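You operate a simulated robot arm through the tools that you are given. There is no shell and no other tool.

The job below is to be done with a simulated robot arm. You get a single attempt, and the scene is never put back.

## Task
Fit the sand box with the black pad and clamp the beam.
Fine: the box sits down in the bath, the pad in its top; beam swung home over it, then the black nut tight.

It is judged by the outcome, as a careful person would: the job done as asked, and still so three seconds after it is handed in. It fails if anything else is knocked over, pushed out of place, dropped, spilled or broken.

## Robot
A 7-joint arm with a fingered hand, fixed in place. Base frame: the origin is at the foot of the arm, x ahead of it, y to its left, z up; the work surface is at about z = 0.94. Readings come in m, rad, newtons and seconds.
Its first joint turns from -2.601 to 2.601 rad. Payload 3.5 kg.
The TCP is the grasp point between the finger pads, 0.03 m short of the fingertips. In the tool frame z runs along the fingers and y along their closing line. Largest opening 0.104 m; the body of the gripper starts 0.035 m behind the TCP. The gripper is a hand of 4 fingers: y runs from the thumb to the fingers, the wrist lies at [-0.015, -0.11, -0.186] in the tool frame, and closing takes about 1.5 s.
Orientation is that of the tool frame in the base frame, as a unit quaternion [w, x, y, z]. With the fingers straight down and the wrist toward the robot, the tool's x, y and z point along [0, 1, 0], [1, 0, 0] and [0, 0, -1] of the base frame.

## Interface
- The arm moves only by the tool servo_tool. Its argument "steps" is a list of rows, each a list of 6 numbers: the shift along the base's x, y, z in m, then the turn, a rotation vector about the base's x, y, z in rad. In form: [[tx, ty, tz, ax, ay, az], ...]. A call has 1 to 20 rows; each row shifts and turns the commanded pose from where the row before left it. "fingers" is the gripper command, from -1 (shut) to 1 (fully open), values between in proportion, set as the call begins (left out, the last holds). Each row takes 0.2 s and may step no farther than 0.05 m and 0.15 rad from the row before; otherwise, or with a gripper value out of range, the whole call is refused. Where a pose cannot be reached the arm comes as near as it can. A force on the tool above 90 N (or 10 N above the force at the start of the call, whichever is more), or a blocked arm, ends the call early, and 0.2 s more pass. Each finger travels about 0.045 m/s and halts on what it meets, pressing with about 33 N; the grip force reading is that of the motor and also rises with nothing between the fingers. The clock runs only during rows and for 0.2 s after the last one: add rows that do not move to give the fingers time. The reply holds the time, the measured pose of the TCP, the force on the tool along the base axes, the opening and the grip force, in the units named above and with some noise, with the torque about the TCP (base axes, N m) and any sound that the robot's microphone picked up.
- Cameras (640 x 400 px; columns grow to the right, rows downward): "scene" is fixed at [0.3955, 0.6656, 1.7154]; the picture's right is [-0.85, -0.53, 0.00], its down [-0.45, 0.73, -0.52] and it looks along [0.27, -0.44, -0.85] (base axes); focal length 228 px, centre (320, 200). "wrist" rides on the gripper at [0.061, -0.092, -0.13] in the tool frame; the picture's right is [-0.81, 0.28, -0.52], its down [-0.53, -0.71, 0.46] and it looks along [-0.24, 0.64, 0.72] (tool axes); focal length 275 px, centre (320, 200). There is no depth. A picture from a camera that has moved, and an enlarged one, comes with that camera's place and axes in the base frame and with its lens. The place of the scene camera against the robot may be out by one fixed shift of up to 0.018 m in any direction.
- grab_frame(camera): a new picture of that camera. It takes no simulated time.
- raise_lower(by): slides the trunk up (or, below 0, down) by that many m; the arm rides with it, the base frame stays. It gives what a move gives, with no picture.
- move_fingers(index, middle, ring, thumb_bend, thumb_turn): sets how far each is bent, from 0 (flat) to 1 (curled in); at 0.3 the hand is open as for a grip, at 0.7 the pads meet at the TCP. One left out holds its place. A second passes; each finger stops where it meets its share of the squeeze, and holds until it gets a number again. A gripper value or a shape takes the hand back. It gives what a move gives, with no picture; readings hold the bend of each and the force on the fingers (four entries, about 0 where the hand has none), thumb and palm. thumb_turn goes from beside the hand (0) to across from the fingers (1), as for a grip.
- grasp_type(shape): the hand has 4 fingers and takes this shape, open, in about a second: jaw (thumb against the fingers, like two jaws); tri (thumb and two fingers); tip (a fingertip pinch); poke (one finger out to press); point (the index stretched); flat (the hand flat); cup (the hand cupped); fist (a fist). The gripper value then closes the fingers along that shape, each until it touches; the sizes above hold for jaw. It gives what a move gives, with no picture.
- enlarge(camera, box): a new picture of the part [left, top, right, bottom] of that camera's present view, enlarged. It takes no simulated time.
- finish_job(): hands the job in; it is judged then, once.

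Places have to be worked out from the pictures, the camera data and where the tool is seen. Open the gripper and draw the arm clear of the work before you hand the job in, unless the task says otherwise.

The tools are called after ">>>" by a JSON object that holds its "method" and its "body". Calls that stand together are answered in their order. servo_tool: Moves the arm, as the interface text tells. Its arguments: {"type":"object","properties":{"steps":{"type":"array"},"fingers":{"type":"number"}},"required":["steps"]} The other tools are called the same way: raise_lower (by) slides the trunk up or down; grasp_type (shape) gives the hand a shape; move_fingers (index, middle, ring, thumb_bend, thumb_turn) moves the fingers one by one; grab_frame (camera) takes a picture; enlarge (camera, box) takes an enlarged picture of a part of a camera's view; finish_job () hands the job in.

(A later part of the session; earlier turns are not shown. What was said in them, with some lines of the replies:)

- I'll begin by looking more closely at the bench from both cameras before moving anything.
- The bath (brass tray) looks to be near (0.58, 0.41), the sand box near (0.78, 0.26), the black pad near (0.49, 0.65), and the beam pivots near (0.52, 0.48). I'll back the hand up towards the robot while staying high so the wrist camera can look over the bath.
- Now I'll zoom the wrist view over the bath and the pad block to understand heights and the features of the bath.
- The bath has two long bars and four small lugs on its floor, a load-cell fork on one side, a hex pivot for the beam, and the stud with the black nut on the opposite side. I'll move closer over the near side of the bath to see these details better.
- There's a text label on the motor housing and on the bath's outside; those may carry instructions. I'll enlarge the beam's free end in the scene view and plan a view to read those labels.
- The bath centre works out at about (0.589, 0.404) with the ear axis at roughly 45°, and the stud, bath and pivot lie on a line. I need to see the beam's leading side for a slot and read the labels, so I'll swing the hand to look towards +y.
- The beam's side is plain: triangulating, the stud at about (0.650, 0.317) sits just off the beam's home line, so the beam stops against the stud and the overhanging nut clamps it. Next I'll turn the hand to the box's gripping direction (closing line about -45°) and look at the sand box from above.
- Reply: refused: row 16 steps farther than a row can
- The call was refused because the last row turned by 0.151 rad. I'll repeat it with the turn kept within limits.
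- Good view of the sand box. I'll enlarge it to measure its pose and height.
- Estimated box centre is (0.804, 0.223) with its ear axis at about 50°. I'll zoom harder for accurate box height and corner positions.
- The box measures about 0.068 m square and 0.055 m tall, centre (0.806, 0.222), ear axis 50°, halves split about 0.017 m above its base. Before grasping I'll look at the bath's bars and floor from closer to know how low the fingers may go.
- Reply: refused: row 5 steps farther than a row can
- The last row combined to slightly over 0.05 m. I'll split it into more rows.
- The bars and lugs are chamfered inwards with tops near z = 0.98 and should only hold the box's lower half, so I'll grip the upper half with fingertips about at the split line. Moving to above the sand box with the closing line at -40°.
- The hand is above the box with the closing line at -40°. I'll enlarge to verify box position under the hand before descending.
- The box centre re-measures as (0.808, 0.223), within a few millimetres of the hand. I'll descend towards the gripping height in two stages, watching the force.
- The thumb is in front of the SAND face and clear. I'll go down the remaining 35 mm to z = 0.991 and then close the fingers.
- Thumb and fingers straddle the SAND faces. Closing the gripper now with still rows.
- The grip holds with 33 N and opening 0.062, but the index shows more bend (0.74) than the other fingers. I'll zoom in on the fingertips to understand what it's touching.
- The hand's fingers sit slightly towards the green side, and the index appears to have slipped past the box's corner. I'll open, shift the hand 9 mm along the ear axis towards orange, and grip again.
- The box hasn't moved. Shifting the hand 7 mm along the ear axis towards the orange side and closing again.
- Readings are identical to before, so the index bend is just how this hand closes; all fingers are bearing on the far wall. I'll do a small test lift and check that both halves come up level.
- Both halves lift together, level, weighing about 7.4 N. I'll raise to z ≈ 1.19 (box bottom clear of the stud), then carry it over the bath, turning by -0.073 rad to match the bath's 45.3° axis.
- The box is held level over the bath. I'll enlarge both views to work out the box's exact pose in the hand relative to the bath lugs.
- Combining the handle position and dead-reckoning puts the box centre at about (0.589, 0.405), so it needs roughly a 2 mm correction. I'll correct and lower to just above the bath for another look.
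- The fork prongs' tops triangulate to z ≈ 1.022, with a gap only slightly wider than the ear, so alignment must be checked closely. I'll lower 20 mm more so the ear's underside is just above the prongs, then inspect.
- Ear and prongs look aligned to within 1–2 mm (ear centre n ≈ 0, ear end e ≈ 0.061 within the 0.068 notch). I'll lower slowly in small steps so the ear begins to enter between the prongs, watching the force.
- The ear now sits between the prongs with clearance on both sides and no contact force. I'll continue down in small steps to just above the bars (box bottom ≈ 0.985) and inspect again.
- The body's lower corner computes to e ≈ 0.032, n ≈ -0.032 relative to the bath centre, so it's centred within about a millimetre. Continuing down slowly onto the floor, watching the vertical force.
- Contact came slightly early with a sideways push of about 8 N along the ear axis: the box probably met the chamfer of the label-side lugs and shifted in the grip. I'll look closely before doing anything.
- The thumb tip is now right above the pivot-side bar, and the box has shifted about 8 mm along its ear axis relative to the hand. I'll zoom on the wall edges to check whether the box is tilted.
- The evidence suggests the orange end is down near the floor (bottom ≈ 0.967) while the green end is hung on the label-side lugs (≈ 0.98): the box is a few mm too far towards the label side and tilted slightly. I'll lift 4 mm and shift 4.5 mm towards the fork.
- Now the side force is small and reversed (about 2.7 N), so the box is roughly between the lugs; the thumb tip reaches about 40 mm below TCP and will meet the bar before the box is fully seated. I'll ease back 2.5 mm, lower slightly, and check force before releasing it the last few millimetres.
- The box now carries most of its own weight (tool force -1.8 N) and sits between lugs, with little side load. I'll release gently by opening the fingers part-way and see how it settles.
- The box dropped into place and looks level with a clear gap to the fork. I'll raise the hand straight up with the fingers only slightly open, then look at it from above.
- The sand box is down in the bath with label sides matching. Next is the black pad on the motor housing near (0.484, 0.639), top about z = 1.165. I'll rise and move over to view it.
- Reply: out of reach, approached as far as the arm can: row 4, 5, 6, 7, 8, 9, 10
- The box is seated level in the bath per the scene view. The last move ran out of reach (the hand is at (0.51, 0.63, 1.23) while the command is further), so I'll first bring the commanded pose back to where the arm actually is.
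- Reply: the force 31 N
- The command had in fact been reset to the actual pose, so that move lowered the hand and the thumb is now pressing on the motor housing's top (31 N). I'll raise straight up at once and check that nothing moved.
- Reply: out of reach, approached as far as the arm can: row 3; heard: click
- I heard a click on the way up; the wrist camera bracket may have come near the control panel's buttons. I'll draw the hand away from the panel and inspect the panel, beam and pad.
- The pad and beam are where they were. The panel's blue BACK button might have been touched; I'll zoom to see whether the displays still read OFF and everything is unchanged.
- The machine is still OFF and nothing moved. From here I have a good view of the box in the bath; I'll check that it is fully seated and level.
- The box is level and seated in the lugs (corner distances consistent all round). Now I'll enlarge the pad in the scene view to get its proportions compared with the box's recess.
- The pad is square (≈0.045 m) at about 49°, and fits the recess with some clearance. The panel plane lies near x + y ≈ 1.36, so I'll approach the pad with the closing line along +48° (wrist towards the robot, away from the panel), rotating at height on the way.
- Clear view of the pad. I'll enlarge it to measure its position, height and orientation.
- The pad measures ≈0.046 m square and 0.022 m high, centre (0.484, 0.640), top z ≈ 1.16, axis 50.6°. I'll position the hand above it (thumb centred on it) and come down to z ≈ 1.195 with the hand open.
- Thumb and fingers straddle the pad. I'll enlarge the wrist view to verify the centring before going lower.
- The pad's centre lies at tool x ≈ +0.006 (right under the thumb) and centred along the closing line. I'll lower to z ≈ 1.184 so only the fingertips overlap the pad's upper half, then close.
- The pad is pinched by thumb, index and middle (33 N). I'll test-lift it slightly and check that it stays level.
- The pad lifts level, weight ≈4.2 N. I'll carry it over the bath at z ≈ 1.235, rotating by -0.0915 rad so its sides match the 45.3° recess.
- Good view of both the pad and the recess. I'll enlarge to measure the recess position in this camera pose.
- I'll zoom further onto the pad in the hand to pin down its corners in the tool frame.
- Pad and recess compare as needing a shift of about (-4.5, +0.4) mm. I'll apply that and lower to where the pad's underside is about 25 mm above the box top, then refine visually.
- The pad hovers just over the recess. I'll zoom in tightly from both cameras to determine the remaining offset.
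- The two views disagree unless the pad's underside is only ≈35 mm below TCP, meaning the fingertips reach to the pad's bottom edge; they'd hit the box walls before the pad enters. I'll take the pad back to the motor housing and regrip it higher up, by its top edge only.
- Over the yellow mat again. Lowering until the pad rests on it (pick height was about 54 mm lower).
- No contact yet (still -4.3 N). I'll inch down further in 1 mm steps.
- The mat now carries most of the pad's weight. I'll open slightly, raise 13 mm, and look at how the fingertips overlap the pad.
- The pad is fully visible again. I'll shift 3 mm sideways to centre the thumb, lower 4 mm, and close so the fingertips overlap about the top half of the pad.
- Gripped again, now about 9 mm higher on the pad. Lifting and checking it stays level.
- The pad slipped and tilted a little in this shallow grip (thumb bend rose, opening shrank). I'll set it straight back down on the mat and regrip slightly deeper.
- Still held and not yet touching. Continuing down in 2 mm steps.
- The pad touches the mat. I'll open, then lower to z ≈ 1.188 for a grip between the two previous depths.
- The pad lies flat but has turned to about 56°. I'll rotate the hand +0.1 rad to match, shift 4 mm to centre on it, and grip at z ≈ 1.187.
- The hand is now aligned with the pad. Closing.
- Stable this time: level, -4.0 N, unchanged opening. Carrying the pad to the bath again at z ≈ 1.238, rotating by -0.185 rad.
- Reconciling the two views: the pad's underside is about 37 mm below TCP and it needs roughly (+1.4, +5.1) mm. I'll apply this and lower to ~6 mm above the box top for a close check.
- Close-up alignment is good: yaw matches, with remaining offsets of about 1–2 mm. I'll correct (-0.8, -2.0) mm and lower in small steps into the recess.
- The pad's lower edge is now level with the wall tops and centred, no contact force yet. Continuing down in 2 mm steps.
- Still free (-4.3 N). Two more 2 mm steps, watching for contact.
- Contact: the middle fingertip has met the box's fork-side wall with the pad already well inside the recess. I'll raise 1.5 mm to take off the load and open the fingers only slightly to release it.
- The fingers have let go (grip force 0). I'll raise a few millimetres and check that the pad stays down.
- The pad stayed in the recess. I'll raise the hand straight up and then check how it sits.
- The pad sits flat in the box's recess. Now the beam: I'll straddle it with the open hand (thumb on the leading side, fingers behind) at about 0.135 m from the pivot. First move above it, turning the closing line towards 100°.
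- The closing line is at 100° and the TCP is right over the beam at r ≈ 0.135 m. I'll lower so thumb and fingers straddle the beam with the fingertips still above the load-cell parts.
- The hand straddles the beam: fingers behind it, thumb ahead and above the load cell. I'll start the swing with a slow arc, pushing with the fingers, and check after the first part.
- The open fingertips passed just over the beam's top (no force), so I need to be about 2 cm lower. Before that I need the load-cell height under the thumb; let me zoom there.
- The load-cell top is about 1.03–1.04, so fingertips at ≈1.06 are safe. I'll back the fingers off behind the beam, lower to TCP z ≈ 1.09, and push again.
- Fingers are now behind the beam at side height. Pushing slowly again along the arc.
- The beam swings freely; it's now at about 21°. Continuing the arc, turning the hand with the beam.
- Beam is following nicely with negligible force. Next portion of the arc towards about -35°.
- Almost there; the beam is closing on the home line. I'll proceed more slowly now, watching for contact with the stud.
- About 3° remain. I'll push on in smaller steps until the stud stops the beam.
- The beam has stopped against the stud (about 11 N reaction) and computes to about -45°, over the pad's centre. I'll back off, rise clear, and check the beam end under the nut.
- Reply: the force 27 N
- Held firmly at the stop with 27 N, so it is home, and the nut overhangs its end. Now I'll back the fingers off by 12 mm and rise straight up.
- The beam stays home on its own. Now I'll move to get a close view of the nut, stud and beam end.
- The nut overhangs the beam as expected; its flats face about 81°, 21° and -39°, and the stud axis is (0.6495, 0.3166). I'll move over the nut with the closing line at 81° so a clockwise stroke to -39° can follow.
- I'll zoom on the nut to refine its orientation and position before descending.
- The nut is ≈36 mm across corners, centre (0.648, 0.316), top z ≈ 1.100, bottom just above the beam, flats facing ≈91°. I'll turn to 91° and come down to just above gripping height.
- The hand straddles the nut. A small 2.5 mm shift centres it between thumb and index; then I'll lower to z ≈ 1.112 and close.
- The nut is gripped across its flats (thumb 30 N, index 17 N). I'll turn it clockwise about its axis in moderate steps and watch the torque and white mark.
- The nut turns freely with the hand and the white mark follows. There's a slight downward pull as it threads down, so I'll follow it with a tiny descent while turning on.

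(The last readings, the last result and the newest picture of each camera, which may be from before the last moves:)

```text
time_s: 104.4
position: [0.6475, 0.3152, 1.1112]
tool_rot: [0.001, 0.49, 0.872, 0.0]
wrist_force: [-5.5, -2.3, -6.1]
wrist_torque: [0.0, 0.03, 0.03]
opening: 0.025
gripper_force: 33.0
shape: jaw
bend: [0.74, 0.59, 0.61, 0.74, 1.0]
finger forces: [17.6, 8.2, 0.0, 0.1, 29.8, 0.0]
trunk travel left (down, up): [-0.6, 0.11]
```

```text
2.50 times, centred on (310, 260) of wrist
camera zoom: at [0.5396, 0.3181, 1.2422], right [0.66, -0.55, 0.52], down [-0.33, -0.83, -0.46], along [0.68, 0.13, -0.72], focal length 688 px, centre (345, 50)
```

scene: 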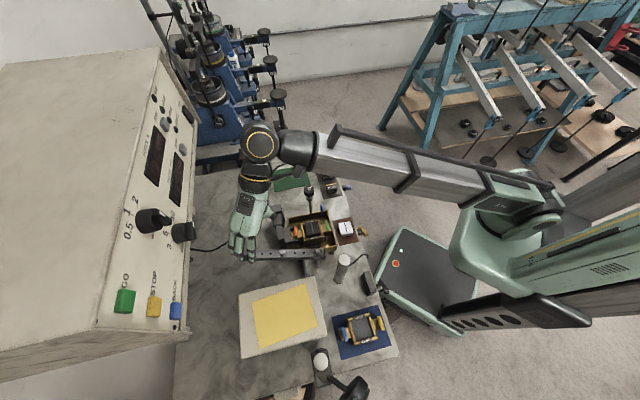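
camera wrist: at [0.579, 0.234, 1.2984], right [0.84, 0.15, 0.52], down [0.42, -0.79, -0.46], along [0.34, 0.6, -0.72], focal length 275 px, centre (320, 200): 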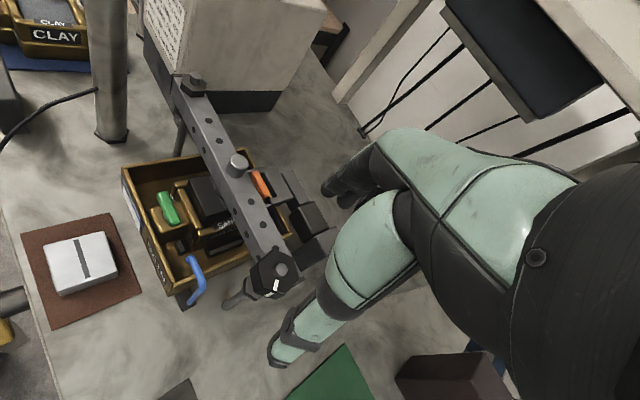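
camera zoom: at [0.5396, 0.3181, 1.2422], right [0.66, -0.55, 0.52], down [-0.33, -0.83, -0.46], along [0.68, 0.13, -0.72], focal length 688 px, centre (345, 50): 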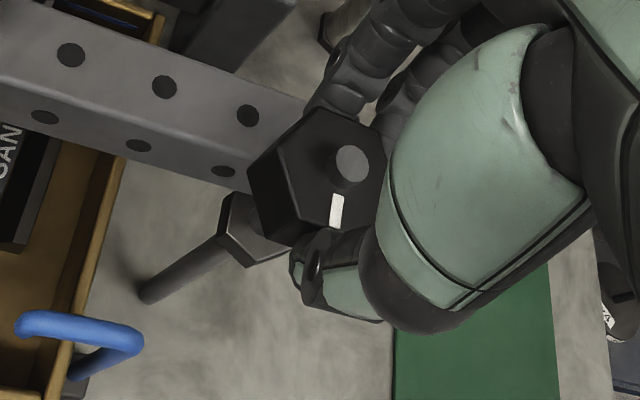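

Smooth so far: 60° turned, torque negligible. Continuing another 60° clockwise.

>>> {"method": "servo_tool", "body": {"steps": [[-0.0006, -0.0001, -0.0002, 0, 0, -0.13], [-0.0004, -0.0001, -0.0001, 0, 0, -0.13], [-0.0004, -0.0001, -0.0001, 0, 0, -0.13], [-0.0004, -0.0001, -0.0001, 0, 0, -0.13], [0, 0, 0, 0, 0, 0]]}}

>>> {"method": "servo_tool", "body": {"steps": [[-0.0004, 0, -0.0001, 0, 0, -0.13], [-0.0004, 0, -0.0001, 0, 0, -0.13], [-0.0004, 0.0001, -0.0001, 0, 0, -0.13], [-0.0004, 0.0001, -0.0001, 0, 0, -0.13], [0, 0, 0, 0, 0, 0]]}}

>>> {"method": "enlarge", "body": {"camera": "wrist", "box": [240, 180, 380, 340]}}

>>> {"method": "enlarge", "body": {"camera": "scene", "box": [280, 160, 350, 220]}}

```text
time_s: 105.6
position: [0.6458, 0.314, 1.1102]
tool_rot: [0.0, 0.699, 0.716, 0.0]
wrist_force: [0.9, 2.2, 4.4]
wrist_torque: [0.07, -0.19, 0.04]
opening: 0.0249
gripper_force: 33.4
shape: jaw
bend: [0.74, 0.58, 0.61, 0.74, 1.0]
finger forces: [21.5, 9.1, 0.0, 0.0, 28.3, 0.0]
trunk travel left (down, up): [-0.6, 0.11]
```

```text
time_s: 106.8
position: [0.6456, 0.3165, 1.1076]
tool_rot: [0.0, 0.858, 0.513, 0.001]
wrist_force: [9.9, 18.2, 15.3]
wrist_torque: [0.4, -0.48, 0.36]
opening: 0.0249
gripper_force: 32.7
shape: jaw
bend: [0.74, 0.58, 0.61, 0.75, 1.0]
finger forces: [27.4, 8.8, 0.0, 0.1, 27.4, 0.0]
trunk travel left (down, up): [-0.6, 0.11]
```

```text
2.50 times, centred on (310, 260) of wrist
camera zoom: at [0.5948, 0.4119, 1.2397], right [-0.14, -0.84, 0.52], down [-0.88, -0.13, -0.46], along [0.45, -0.52, -0.72], focal length 688 px, centre (345, 50)
```

zoom: 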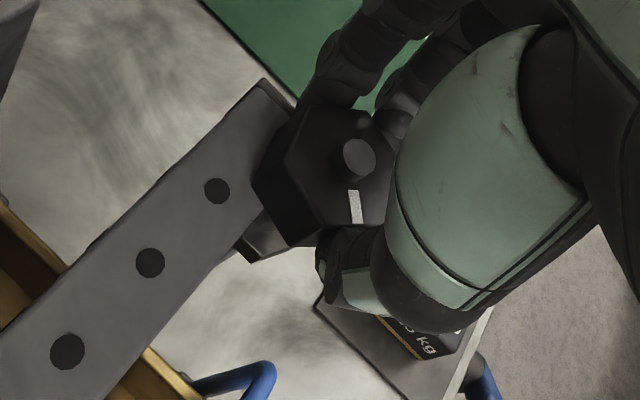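

```text
6.67 times, centred on (315, 190) of scene
camera zoom: at [0.3955, 0.6656, 1.7154], right [-0.85, -0.53, 0.0], down [-0.45, 0.73, -0.52], along [0.27, -0.44, -0.85], focal length 1523 px, centre (353, 267)
```

zoom: 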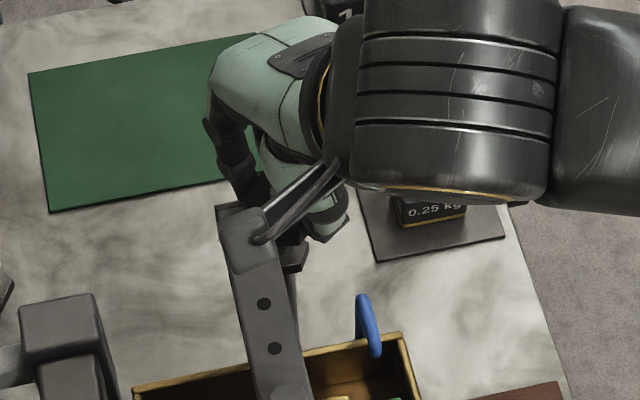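

Now there's real resistance: torque about 0.36 N·m and the mark lags the hand by some 15°, so the nut is seating on the beam. I'll relieve the side and vertical loads slightly and try turning a bit more to feel whether it's tight.

>>> {"method": "servo_tool", "body": {"steps": [[0.0006, 0.0012, 0.001, 0, 0, 0], [0, 0, 0, 0, 0, 0]]}}

>>> {"method": "servo_tool", "body": {"steps": [[0, 0, 0, 0, 0, -0.07], [0, 0, 0, 0, 0, -0.07], [0, 0, 0, 0, 0, 0]]}}

>>> {"method": "enlarge", "body": {"camera": "wrist", "box": [240, 180, 380, 340]}}

```text
time_s: 107.4
position: [0.6456, 0.3163, 1.1092]
tool_rot: [0.0, 0.858, 0.513, -0.001]
wrist_force: [8.2, 14.7, 10.8]
wrist_torque: [0.31, -0.44, 0.35]
opening: 0.0249
gripper_force: 32.8
shape: jaw
bend: [0.74, 0.58, 0.61, 0.75, 1.0]
finger forces: [26.7, 9.0, 0.0, 0.0, 27.4, 0.1]
trunk travel left (down, up): [-0.6, 0.11]
```

```text
time_s: 108.2
position: [0.6458, 0.3166, 1.1088]
tool_rot: [0.001, 0.892, 0.452, 0.0]
wrist_force: [13.0, 17.0, 6.7]
wrist_torque: [0.33, -0.62, 0.54]
opening: 0.0245
gripper_force: 32.9
shape: jaw
bend: [0.74, 0.57, 0.61, 0.75, 1.0]
finger forces: [29.0, 10.1, 0.1, 0.0, 27.2, 0.0]
trunk travel left (down, up): [-0.6, 0.11]
```

```text
2.50 times, centred on (310, 260) of wrist
camera zoom: at [0.6096, 0.4195, 1.2399], right [-0.26, -0.82, 0.52], down [-0.89, -0.01, -0.46], along [0.38, -0.58, -0.72], focal length 688 px, centre (345, 50)
```

zoom: 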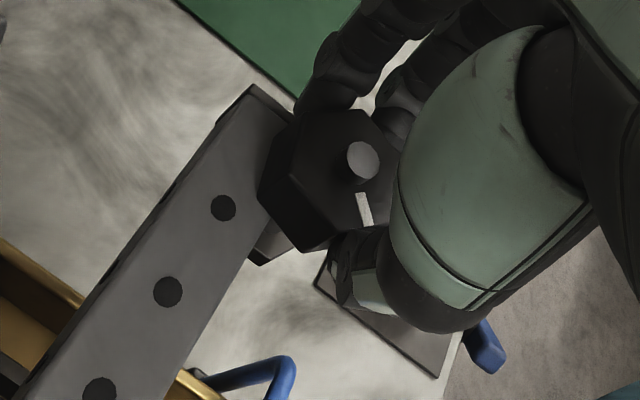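

Torque has risen to 0.54 N·m and the nut has nearly stopped turning (about 100° so far). I'll give one more firm push to be sure it's fully tight.

>>> {"method": "servo_tool", "body": {"steps": [[0.0003, 0.0003, 0, 0, 0, -0.06], [0.0003, 0.0003, 0, 0, 0, -0.06], [0, 0, 0, 0, 0, 0], [0, 0, 0, 0, 0, 0]]}}

>>> {"method": "enlarge", "body": {"camera": "wrist", "box": [240, 180, 380, 340]}}

```text
time_s: 109.2
position: [0.6475, 0.3179, 1.1079]
tool_rot: [0.0, 0.917, 0.398, 0.0]
wrist_force: [15.4, 13.9, -0.2]
wrist_torque: [0.29, -0.71, 0.59]
opening: 0.0234
gripper_force: 33.5
shape: jaw
bend: [0.74, 0.57, 0.61, 0.75, 1.0]
finger forces: [32.2, 11.1, 0.0, 0.1, 28.1, 0.0]
trunk travel left (down, up): [-0.6, 0.11]
```

```text
2.50 times, centred on (310, 260) of wrist
camera zoom: at [0.6239, 0.4242, 1.2399], right [-0.35, -0.78, 0.52], down [-0.88, 0.1, -0.46], along [0.3, -0.62, -0.72], focal length 688 px, centre (345, 50)
```

zoom: 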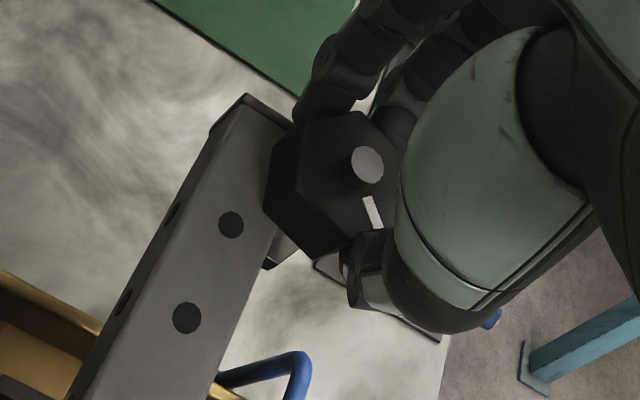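

Torque levels at ~0.59 N·m with the nut essentially stalled. I'll release, look at the nut's new angle, then regrip squarely on fresh flats and check for any remaining turn.

>>> {"method": "servo_tool", "body": {"steps": [[0, 0, 0, 0, 0, 0.08], [0, 0, 0, 0, 0, 0]]}}

>>> {"method": "servo_tool", "body": {"steps": [[0, 0, 0, 0, 0, 0], [0, 0, 0, 0, 0, 0], [0, 0, 0, 0, 0, 0], [0, 0, 0, 0, 0, 0], [0, 0, 0, 0, 0, 0], [0, 0, 0, 0, 0, 0], [0, 0, 0, 0, 0, 0]], "fingers": 1}}

>>> {"method": "servo_tool", "body": {"steps": [[0, 0, 0.015, 0, 0, 0], [0, 0, 0.025, 0, 0, 0], [0, 0, 0.03, 0, 0, 0], [0, 0, 0, 0, 0, 0]]}}

>>> {"method": "grab_frame", "body": {"camera": "wrist"}}

>>> {"method": "enlarge", "body": {"camera": "scene", "box": [280, 160, 350, 220]}}

```text
time_s: 109.8
position: [0.6464, 0.3175, 1.1094]
tool_rot: [0.0, 0.901, 0.435, -0.001]
wrist_force: [13.0, 12.9, 3.7]
wrist_torque: [0.28, -0.65, 0.38]
opening: 0.0238
gripper_force: 32.9
shape: jaw
bend: [0.74, 0.57, 0.61, 0.75, 1.0]
finger forces: [30.5, 9.7, 0.1, 0.1, 27.1, 0.1]
trunk travel left (down, up): [-0.6, 0.11]
```

```text
time_s: 111.4
position: [0.6456, 0.3146, 1.1109]
tool_rot: [0.001, 0.901, 0.434, 0.0]
wrist_force: [0.4, 0.3, 0.3]
wrist_torque: [0.02, 0.02, -0.03]
opening: 0.1036
gripper_force: 0.0
shape: jaw
bend: [0.3, 0.3, 0.3, 0.3, 0.98]
finger forces: [0.0, 0.0, 0.0, 0.1, 0.0, 0.1]
trunk travel left (down, up): [-0.6, 0.11]
```

```text
time_s: 112.4
position: [0.6477, 0.3158, 1.1802]
tool_rot: [0.0, 0.901, 0.434, 0.0]
wrist_force: [-0.1, -0.3, -0.3]
wrist_torque: [0.04, 0.0, 0.02]
opening: 0.1036
gripper_force: 0.1
shape: jaw
bend: [0.3, 0.3, 0.3, 0.3, 0.98]
finger forces: [0.0, 0.0, 0.1, 0.0, 0.0, 0.0]
trunk travel left (down, up): [-0.6, 0.11]
```

```text
taken
camera wrist: at [0.6149, 0.4199, 1.3102], right [-0.29, -0.81, 0.52], down [-0.89, 0.03, -0.46], along [0.35, -0.59, -0.72], focal length 275 px, centre (320, 200)
```

wrist: 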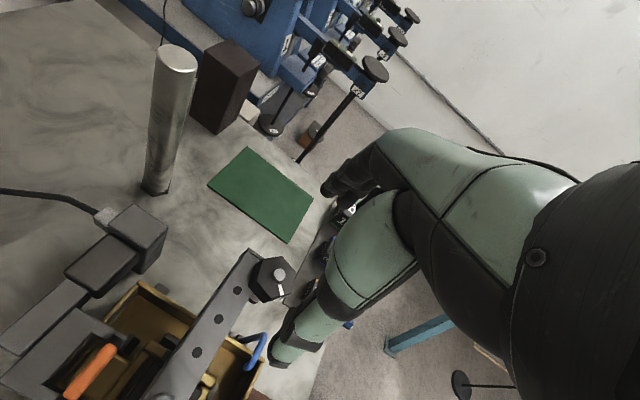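

```text
6.67 times, centred on (315, 190) of scene
camera zoom: at [0.3955, 0.6656, 1.7154], right [-0.85, -0.53, 0.0], down [-0.45, 0.73, -0.52], along [0.27, -0.44, -0.85], focal length 1523 px, centre (353, 267)
```

zoom: 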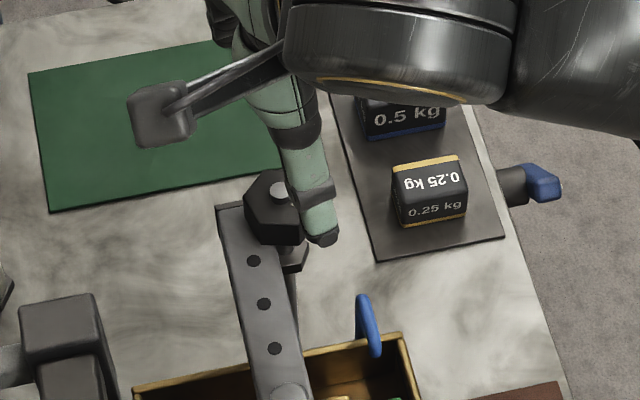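

>>> {"method": "enlarge", "body": {"camera": "wrist", "box": [230, 240, 310, 320]}}

>>> {"method": "enlarge", "body": {"camera": "wrist", "box": [60, 240, 300, 400]}}

```text
5.00 times, centred on (270, 280) of wrist
camera zoom: at [0.6149, 0.4199, 1.3102], right [-0.29, -0.81, 0.52], down [-0.89, 0.03, -0.46], along [0.35, -0.59, -0.72], focal length 1376 px, centre (570, -200)
```

zoom: 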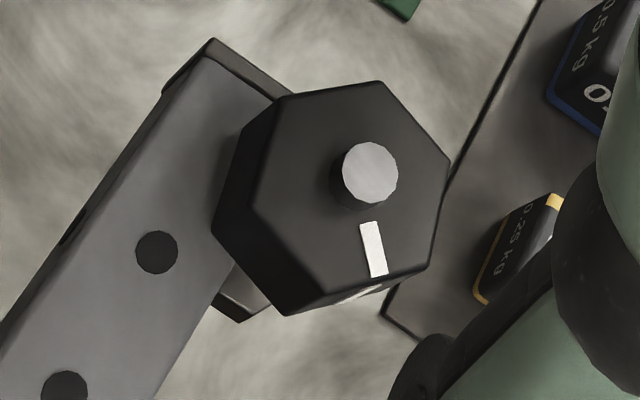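

```text
2.50 times, centred on (180, 320) of wrist
camera zoom: at [0.6149, 0.4199, 1.3102], right [-0.29, -0.81, 0.52], down [-0.89, 0.03, -0.46], along [0.35, -0.59, -0.72], focal length 688 px, centre (670, -100)
```

zoom: 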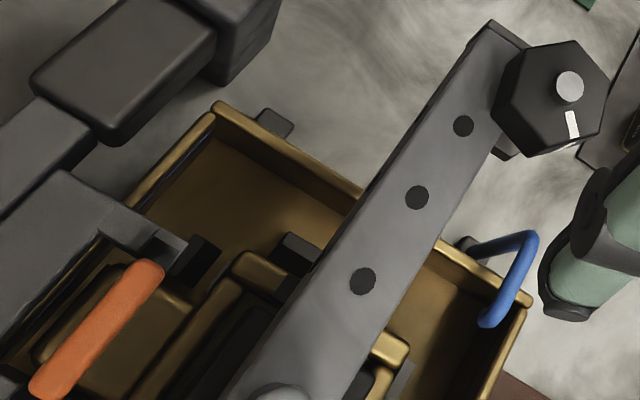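

The mark now points to about -173°, so the nut has turned roughly 85° clockwise and moved down onto the beam. I'll turn the hand back to 67° (square to the flats) for a second grip to confirm tightness.

>>> {"method": "servo_tool", "body": {"steps": [[0.0004, 0, 0, 0, 0, 0.142], [0.0004, 0, 0, 0, 0, 0.142], [0.0004, 0, 0, 0, 0, 0.142], [0.0004, 0, 0, 0, 0, 0.142], [0.0004, 0, 0, 0, 0, 0.142], [0.0004, 0, 0, 0, 0, 0.142], [0.0004, 0, 0, 0, 0, 0.142], [0.0004, 0, 0, 0, 0, 0.142], [0.0004, 0, 0, 0, 0, 0.142], [0.0004, 0, 0, 0, 0, 0.142], [0.0004, 0, 0, 0, 0, 0.142], [0.0004, -0.0005, 0, 0, 0, 0.142], [0, 0, 0, 0, 0, 0.142], [0, 0, 0, 0, 0, 0]]}}

>>> {"method": "enlarge", "body": {"camera": "wrist", "box": [230, 220, 330, 320]}}

>>> {"method": "enlarge", "body": {"camera": "scene", "box": [290, 165, 340, 210]}}

```text
time_s: 115.4
position: [0.6519, 0.3164, 1.1801]
tool_rot: [0.0, 0.198, 0.98, 0.0]
wrist_force: [-0.2, -0.2, -0.2]
wrist_torque: [0.0, 0.01, 0.01]
opening: 0.1033
gripper_force: 0.1
shape: jaw
bend: [0.3, 0.3, 0.3, 0.3, 0.98]
finger forces: [0.1, 0.1, 0.0, 0.0, 0.0, 0.0]
trunk travel left (down, up): [-0.6, 0.11]
```

```text
4.00 times, centred on (280, 270) of wrist
camera zoom: at [0.5601, 0.2541, 1.311], right [0.85, -0.06, 0.52], down [0.22, -0.86, -0.46], along [0.47, 0.5, -0.72], focal length 1101 px, centre (480, -80)
```

zoom: 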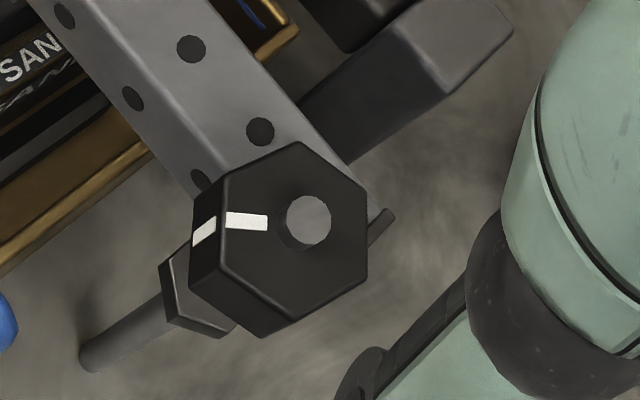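

```text
8.89 times, centred on (315, 188) of scene
camera zoom: at [0.3955, 0.6656, 1.7154], right [-0.85, -0.53, 0.0], down [-0.45, 0.73, -0.52], along [0.27, -0.44, -0.85], focal length 2031 px, centre (364, 311)
```

zoom: 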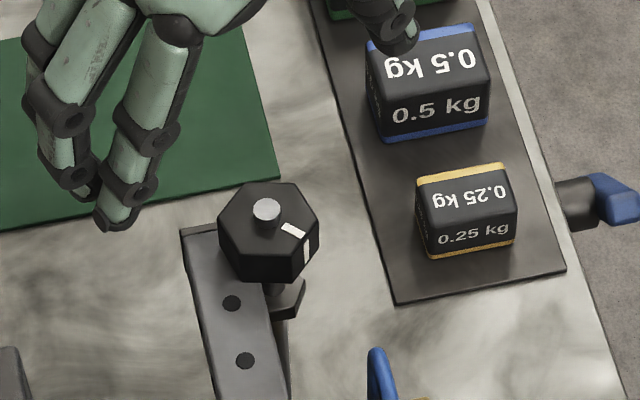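

The nut sits flush on the beam, mark at ≈180° (about 91° of turn made), so flats face 60°. I'll align to 60°, descend and grip again.

>>> {"method": "servo_tool", "body": {"steps": [[0.0003, -0.0018, -0.02, 0, 0, -0.126], [0, 0, -0.025, 0, 0, 0], [0, 0, -0.015, 0, 0, 0], [0, 0, -0.008, 0, 0, 0], [0, 0, 0, 0, 0, 0]]}}

>>> {"method": "servo_tool", "body": {"steps": [[0, 0, 0, 0, 0, 0], [0, 0, 0, 0, 0, 0], [0, 0, 0, 0, 0, 0], [0, 0, 0, 0, 0, 0], [0, 0, 0, 0, 0, 0], [0, 0, 0, 0, 0, 0], [0, 0, 0, 0, 0, 0], [0, 0, 0, 0, 0, 0]], "fingers": -1}}

>>> {"method": "enlarge", "body": {"camera": "wrist", "box": [240, 180, 380, 340]}}

```text
time_s: 116.6
position: [0.6498, 0.3132, 1.1126]
tool_rot: [0.0, 0.259, 0.966, 0.0]
wrist_force: [-0.5, 0.2, 0.1]
wrist_torque: [-0.03, -0.02, -0.01]
opening: 0.1037
gripper_force: 0.0
shape: jaw
bend: [0.3, 0.3, 0.3, 0.3, 0.98]
finger forces: [0.0, 0.0, 0.0, 0.1, 0.1, 0.1]
trunk travel left (down, up): [-0.6, 0.11]
```

```text
time_s: 118.4
position: [0.6501, 0.3131, 1.1135]
tool_rot: [0.0, 0.259, 0.966, 0.0]
wrist_force: [-2.8, -5.6, -3.2]
wrist_torque: [-0.09, 0.07, -0.02]
opening: 0.0254
gripper_force: 33.2
shape: jaw
bend: [0.74, 0.58, 0.61, 0.74, 1.0]
finger forces: [17.2, 6.6, 0.1, 0.1, 30.3, 0.0]
trunk travel left (down, up): [-0.6, 0.11]
```

```text
2.50 times, centred on (310, 260) of wrist
camera zoom: at [0.5527, 0.2639, 1.2446], right [0.84, -0.17, 0.52], down [0.11, -0.88, -0.46], along [0.53, 0.44, -0.72], focal length 688 px, centre (345, 50)
```

zoom: 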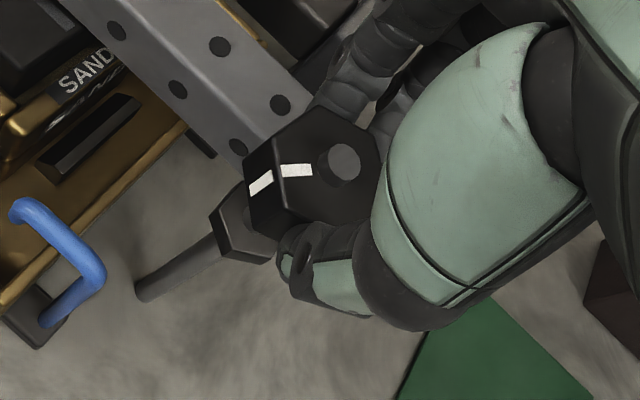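

Gripped squarely. Turning clockwise in small steps, reading the torque.

>>> {"method": "servo_tool", "body": {"steps": [[-0.0003, -0.0003, 0, 0, 0, -0.1], [-0.0003, -0.0003, 0, 0, 0, -0.1], [0, 0, 0, 0, 0, 0]]}}

>>> {"method": "servo_tool", "body": {"steps": [[-0.0003, -0.0002, 0, 0, 0, -0.1], [-0.0003, -0.0002, 0, 0, 0, -0.1], [0, 0, 0, 0, 0, 0]]}}

>>> {"method": "enlarge", "body": {"camera": "wrist", "box": [240, 180, 380, 340]}}

```text
time_s: 119.2
position: [0.6497, 0.3129, 1.1134]
tool_rot: [0.0, 0.353, 0.936, 0.0]
wrist_force: [-8.0, 0.6, -4.9]
wrist_torque: [0.09, 0.12, 0.12]
opening: 0.0245
gripper_force: 32.8
shape: jaw
bend: [0.74, 0.59, 0.61, 0.74, 1.0]
finger forces: [17.9, 6.3, 0.0, 0.1, 29.0, 0.0]
trunk travel left (down, up): [-0.6, 0.11]
```

```text
time_s: 120.0
position: [0.648, 0.3137, 1.1135]
tool_rot: [0.0, 0.446, 0.895, 0.0]
wrist_force: [-10.1, 7.6, -3.6]
wrist_torque: [0.31, 0.17, 0.26]
opening: 0.0239
gripper_force: 32.9
shape: jaw
bend: [0.74, 0.59, 0.61, 0.74, 1.0]
finger forces: [21.2, 7.2, 0.0, 0.0, 28.2, 0.1]
trunk travel left (down, up): [-0.6, 0.11]
```

```text
2.50 times, centred on (310, 260) of wrist
camera zoom: at [0.5397, 0.3069, 1.244], right [0.71, -0.48, 0.52], down [-0.25, -0.86, -0.46], along [0.66, 0.2, -0.72], focal length 688 px, centre (345, 50)
```

zoom: 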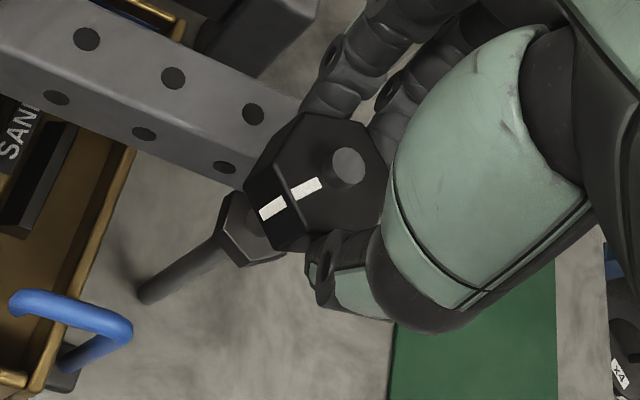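

Resistance comes on immediately this time: the hand turned 23° but the nut only about 7°. One more push to see the torque build.

>>> {"method": "servo_tool", "body": {"steps": [[-0.0003, 0, 0, 0, 0, -0.08], [-0.0003, 0, 0, 0, 0, -0.08], [0, 0, 0, 0, 0, 0]]}}

>>> {"method": "servo_tool", "body": {"steps": [[-0.0003, 0, 0, 0, 0, -0.08], [-0.0003, 0, 0, 0, 0, -0.08], [0, 0, 0, 0, 0, 0]]}}

>>> {"method": "enlarge", "body": {"camera": "wrist", "box": [240, 180, 380, 340]}}

```text
time_s: 120.8
position: [0.6485, 0.315, 1.1133]
tool_rot: [0.0, 0.515, 0.857, 0.001]
wrist_force: [-12.2, 14.4, -4.3]
wrist_torque: [0.51, 0.16, 0.45]
opening: 0.0235
gripper_force: 33.1
shape: jaw
bend: [0.74, 0.58, 0.61, 0.74, 1.0]
finger forces: [25.0, 8.1, 0.0, 0.0, 27.9, 0.1]
trunk travel left (down, up): [-0.6, 0.11]
```

```text
time_s: 121.6
position: [0.6482, 0.3159, 1.1128]
tool_rot: [-0.001, 0.582, 0.813, 0.001]
wrist_force: [-8.7, 21.0, -7.4]
wrist_torque: [0.77, 0.05, 0.62]
opening: 0.0222
gripper_force: 32.5
shape: jaw
bend: [0.74, 0.57, 0.61, 0.74, 1.0]
finger forces: [30.2, 9.6, 0.0, 0.1, 27.4, 0.0]
trunk travel left (down, up): [-0.6, 0.11]
```

```text
2.50 times, centred on (310, 260) of wrist
camera zoom: at [0.5423, 0.3436, 1.2437], right [0.52, -0.68, 0.52], down [-0.5, -0.73, -0.46], along [0.69, -0.02, -0.72], focal length 688 px, centre (345, 50)
```

zoom: 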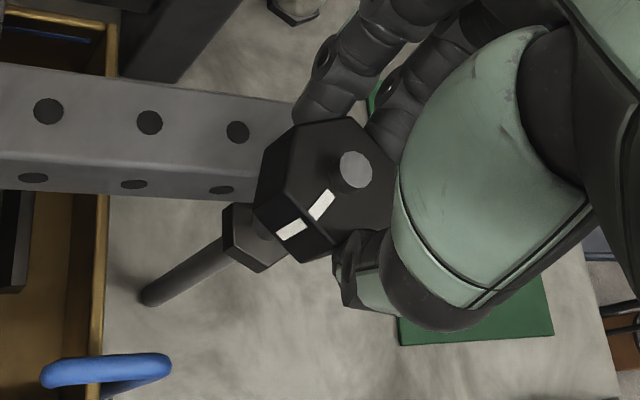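

The torque climbs to 0.62 N·m while the mark stays at ≈180°: the nut doesn't turn any further, so it is tight. I'll open the fingers and lift away without any loosening motion.

>>> {"method": "servo_tool", "body": {"steps": [[0, 0, 0, 0, 0, 0], [0, 0, 0, 0, 0, 0], [0, 0, 0, 0, 0, 0], [0, 0, 0, 0, 0, 0], [0, 0, 0, 0, 0, 0], [0, 0, 0, 0, 0, 0], [0, 0, 0, 0, 0, 0]], "fingers": 1}}

>>> {"method": "servo_tool", "body": {"steps": [[0, 0, 0.015, 0, 0, 0], [0, 0, 0.025, 0, 0, 0], [0, 0, 0.04, 0, 0, 0], [0, 0, 0.04, 0, 0, 0], [0, 0, 0, 0, 0, 0]]}}

>>> {"method": "grab_frame", "body": {"camera": "wrist"}}

>>> {"method": "enlarge", "body": {"camera": "scene", "box": [290, 165, 340, 210]}}

```text
time_s: 123.2
position: [0.6479, 0.3136, 1.1141]
tool_rot: [0.0, 0.582, 0.813, -0.001]
wrist_force: [0.1, 0.2, -0.7]
wrist_torque: [0.03, 0.01, 0.03]
opening: 0.1035
gripper_force: 0.0
shape: jaw
bend: [0.3, 0.3, 0.3, 0.3, 0.98]
finger forces: [0.0, 0.0, 0.1, 0.0, 0.0, 0.0]
trunk travel left (down, up): [-0.6, 0.11]
```

```text
time_s: 124.4
position: [0.6462, 0.3122, 1.2315]
tool_rot: [-0.001, 0.582, 0.813, 0.0]
wrist_force: [-0.7, 0.0, 0.5]
wrist_torque: [0.01, 0.02, -0.02]
opening: 0.1034
gripper_force: 0.0
shape: jaw
bend: [0.3, 0.3, 0.3, 0.3, 0.98]
finger forces: [0.0, 0.1, 0.0, 0.1, 0.0, 0.0]
trunk travel left (down, up): [-0.6, 0.11]
```

```text
taken
camera wrist: at [0.5412, 0.3403, 1.3629], right [0.52, -0.68, 0.52], down [-0.5, -0.73, -0.46], along [0.69, -0.02, -0.72], focal length 275 px, centre (320, 200)
```

wrist: 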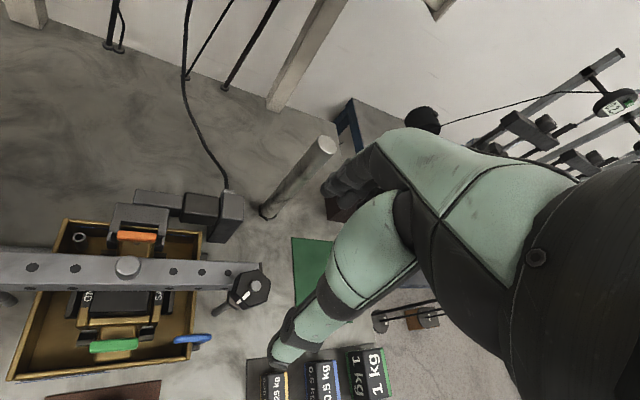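

```text
8.89 times, centred on (315, 188) of scene
camera zoom: at [0.3955, 0.6656, 1.7154], right [-0.85, -0.53, 0.0], down [-0.45, 0.73, -0.52], along [0.27, -0.44, -0.85], focal length 2031 px, centre (364, 311)
```

zoom: 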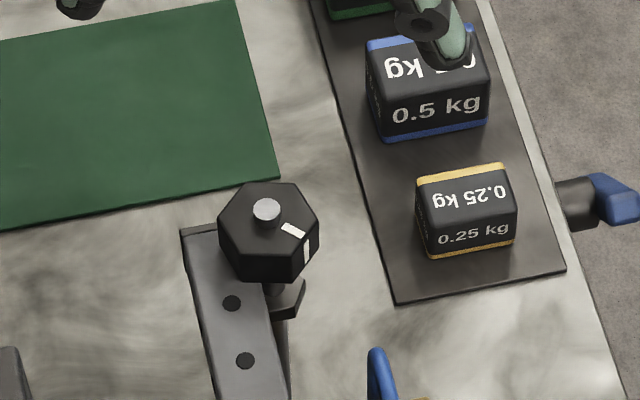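

The nut's mark hasn't moved since the first tightening, so it's tight and stays put. Now I'll check the beam, pad and box from both cameras.

>>> {"method": "enlarge", "body": {"camera": "wrist", "box": [0, 190, 290, 390]}}

>>> {"method": "enlarge", "body": {"camera": "scene", "box": [275, 175, 355, 265]}}

>>> {"method": "grab_frame", "body": {"camera": "scene"}}

```text
2.00 times, centred on (145, 290) of wrist
camera zoom: at [0.5412, 0.3403, 1.3629], right [0.52, -0.68, 0.52], down [-0.5, -0.73, -0.46], along [0.69, -0.02, -0.72], focal length 551 px, centre (670, 20)
```

zoom: 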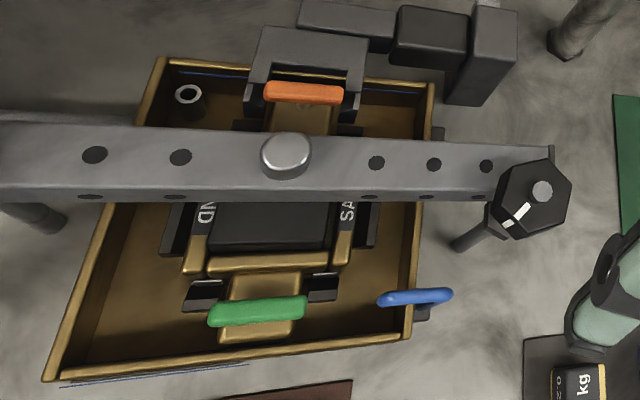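

```text
4.44 times, centred on (315, 220) of scene
camera zoom: at [0.3955, 0.6656, 1.7154], right [-0.85, -0.53, 0.0], down [-0.45, 0.73, -0.52], along [0.27, -0.44, -0.85], focal length 1016 px, centre (342, 111)
```

zoom: 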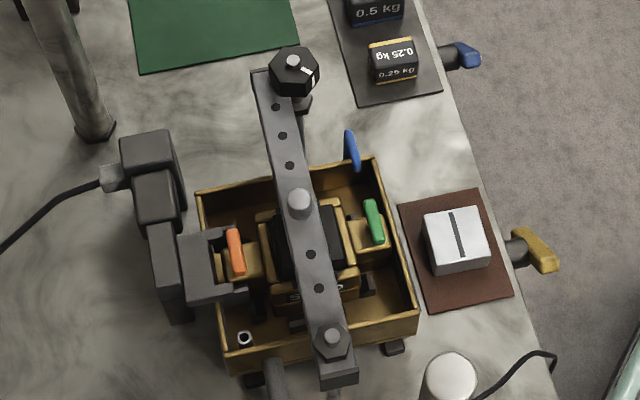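

```text
taken
```

scene: 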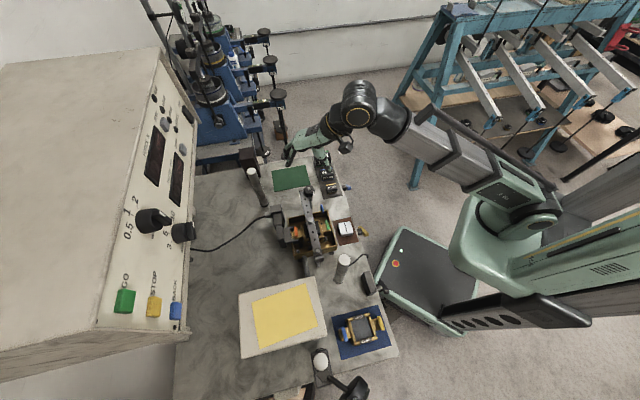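

I'll take a last close look at the nut-on-beam contact and the pad under the beam's button.

>>> {"method": "enlarge", "body": {"camera": "wrist", "box": [210, 250, 280, 320]}}

>>> {"method": "enlarge", "body": {"camera": "scene", "box": [298, 205, 338, 245]}}

>>> {"method": "enlarge", "body": {"camera": "wrist", "box": [60, 240, 190, 360]}}

```text
5.71 times, centred on (245, 285) of wrist
camera zoom: at [0.5412, 0.3403, 1.3629], right [0.52, -0.68, 0.52], down [-0.5, -0.73, -0.46], along [0.69, -0.02, -0.72], focal length 1573 px, centre (749, -286)
```

zoom: 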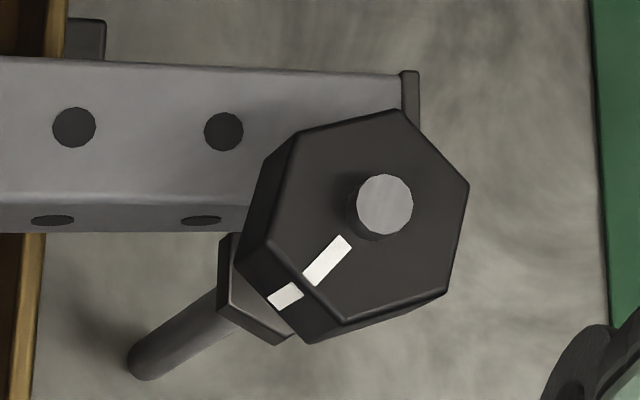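

```text
10.00 times, centred on (318, 225) of scene
camera zoom: at [0.3955, 0.6656, 1.7154], right [-0.85, -0.53, 0.0], down [-0.45, 0.73, -0.52], along [0.27, -0.44, -0.85], focal length 2285 px, centre (340, -50)
```

zoom: 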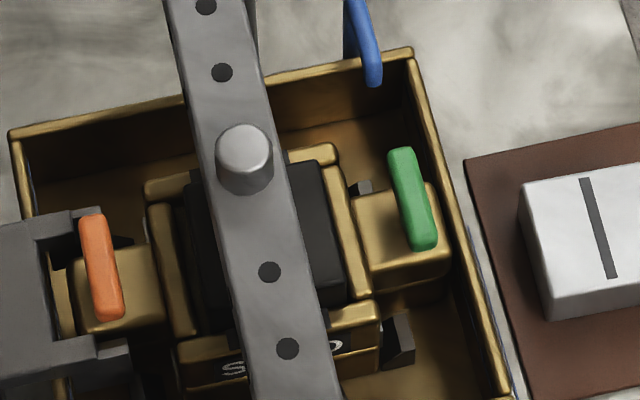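

```text
3.33 times, centred on (125, 300) of wrist
camera zoom: at [0.5412, 0.3403, 1.3629], right [0.52, -0.68, 0.52], down [-0.5, -0.73, -0.46], along [0.69, -0.02, -0.72], focal length 918 px, centre (970, -133)
```

zoom: 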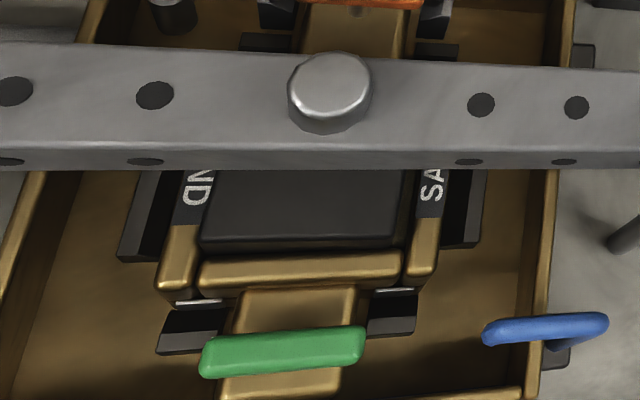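

Everything is in place: box seated, pad in its recess, beam home against the stud with the nut flush and tight. I'll draw the open hand up and well clear towards the robot's right.

>>> {"method": "servo_tool", "body": {"steps": [[0, 0, 0.04, 0, 0, 0], [0, 0, 0.04, 0, 0, 0], [0, 0, 0.04, 0, 0, 0], [-0.01, -0.045, 0, 0, 0, -0.05], [-0.01, -0.045, 0, 0, 0, -0.05], [-0.01, -0.045, 0, 0, 0, -0.05], [-0.01, -0.045, 0, 0, 0, -0.05], [-0.01, -0.045, 0, 0, 0, -0.05], [-0.01, -0.045, 0, 0, 0, 0], [0, 0, 0, 0, 0, 0]], "fingers": 1}}

>>> {"method": "grab_frame", "body": {"camera": "scene"}}

>>> {"method": "enlarge", "body": {"camera": "scene", "box": [220, 150, 400, 380]}}

```text
time_s: 126.6
position: [0.5901, 0.0432, 1.3493]
tool_rot: [0.0, 0.679, 0.735, -0.001]
wrist_force: [-0.3, -0.6, -0.2]
wrist_torque: [-0.04, 0.0, -0.01]
opening: 0.1036
gripper_force: 0.1
shape: jaw
bend: [0.3, 0.3, 0.3, 0.3, 0.98]
finger forces: [0.0, 0.1, 0.1, 0.1, 0.0, 0.0]
trunk travel left (down, up): [-0.6, 0.11]
```

```text
taken
```

scene: 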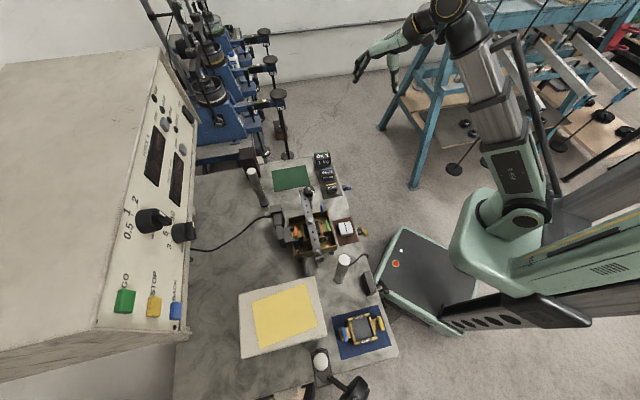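

```text
1.74 times, centred on (310, 265) of scene
camera zoom: at [0.3955, 0.6656, 1.7154], right [-0.85, -0.53, 0.0], down [-0.45, 0.73, -0.52], along [0.27, -0.44, -0.85], focal length 397 px, centre (337, 87)
```

zoom: 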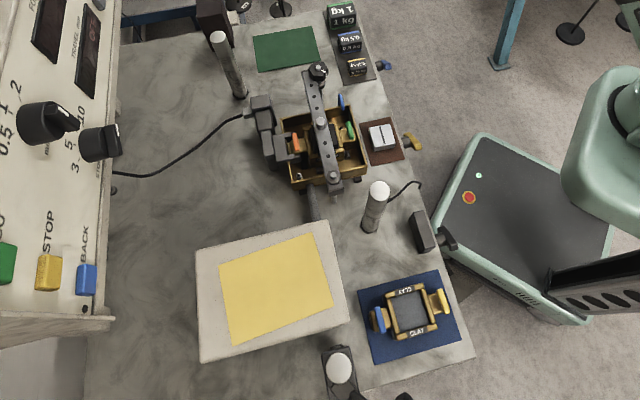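

The arm is clear, the hand open, and the scene shows everything else untouched: clay box, white pad, weights and panel are as they were. Handing the job in.

>>> {"method": "finish_job", "body": {}}

```text
The job is handed in.
```

The job is done and handed in; I haven't seen the verdict.

- **Sand box:** it sits level in the bath, between the locating lugs, with its orange-handled ear in the load-cell fork. It lifted in one piece. It caught on the lugs on the way down, so I shifted it and let it drop the last few millimetres into place.
- **Black pad:** it sits flat in the top of the box. I picked it up three times, because one grip held too little of it and it tilted; each time I set it back on its own mat before trying again.
- **Beam:** it is swung home over the pad, with its side against the stud.
- **Black nut:** I turned it about 90° clockwise until it sat on the beam. A second try at about 0.6 N·m didn't move it any further, and that is roughly the most this hand can apply.

While moving over to the pad, two things went wrong:
- **Thumb on the motor housing:** the thumb pressed on top of the motor housing with about 31 N; nothing moved.
- **Click near the panel:** I heard one click near the control panel. The wrist camera bracket probably touched the BACK button. Both displays still read OFF, and I saw no change on the bench.

In the last picture the clay box, white pad and weights are where they started. The hand is open and clear of the work.
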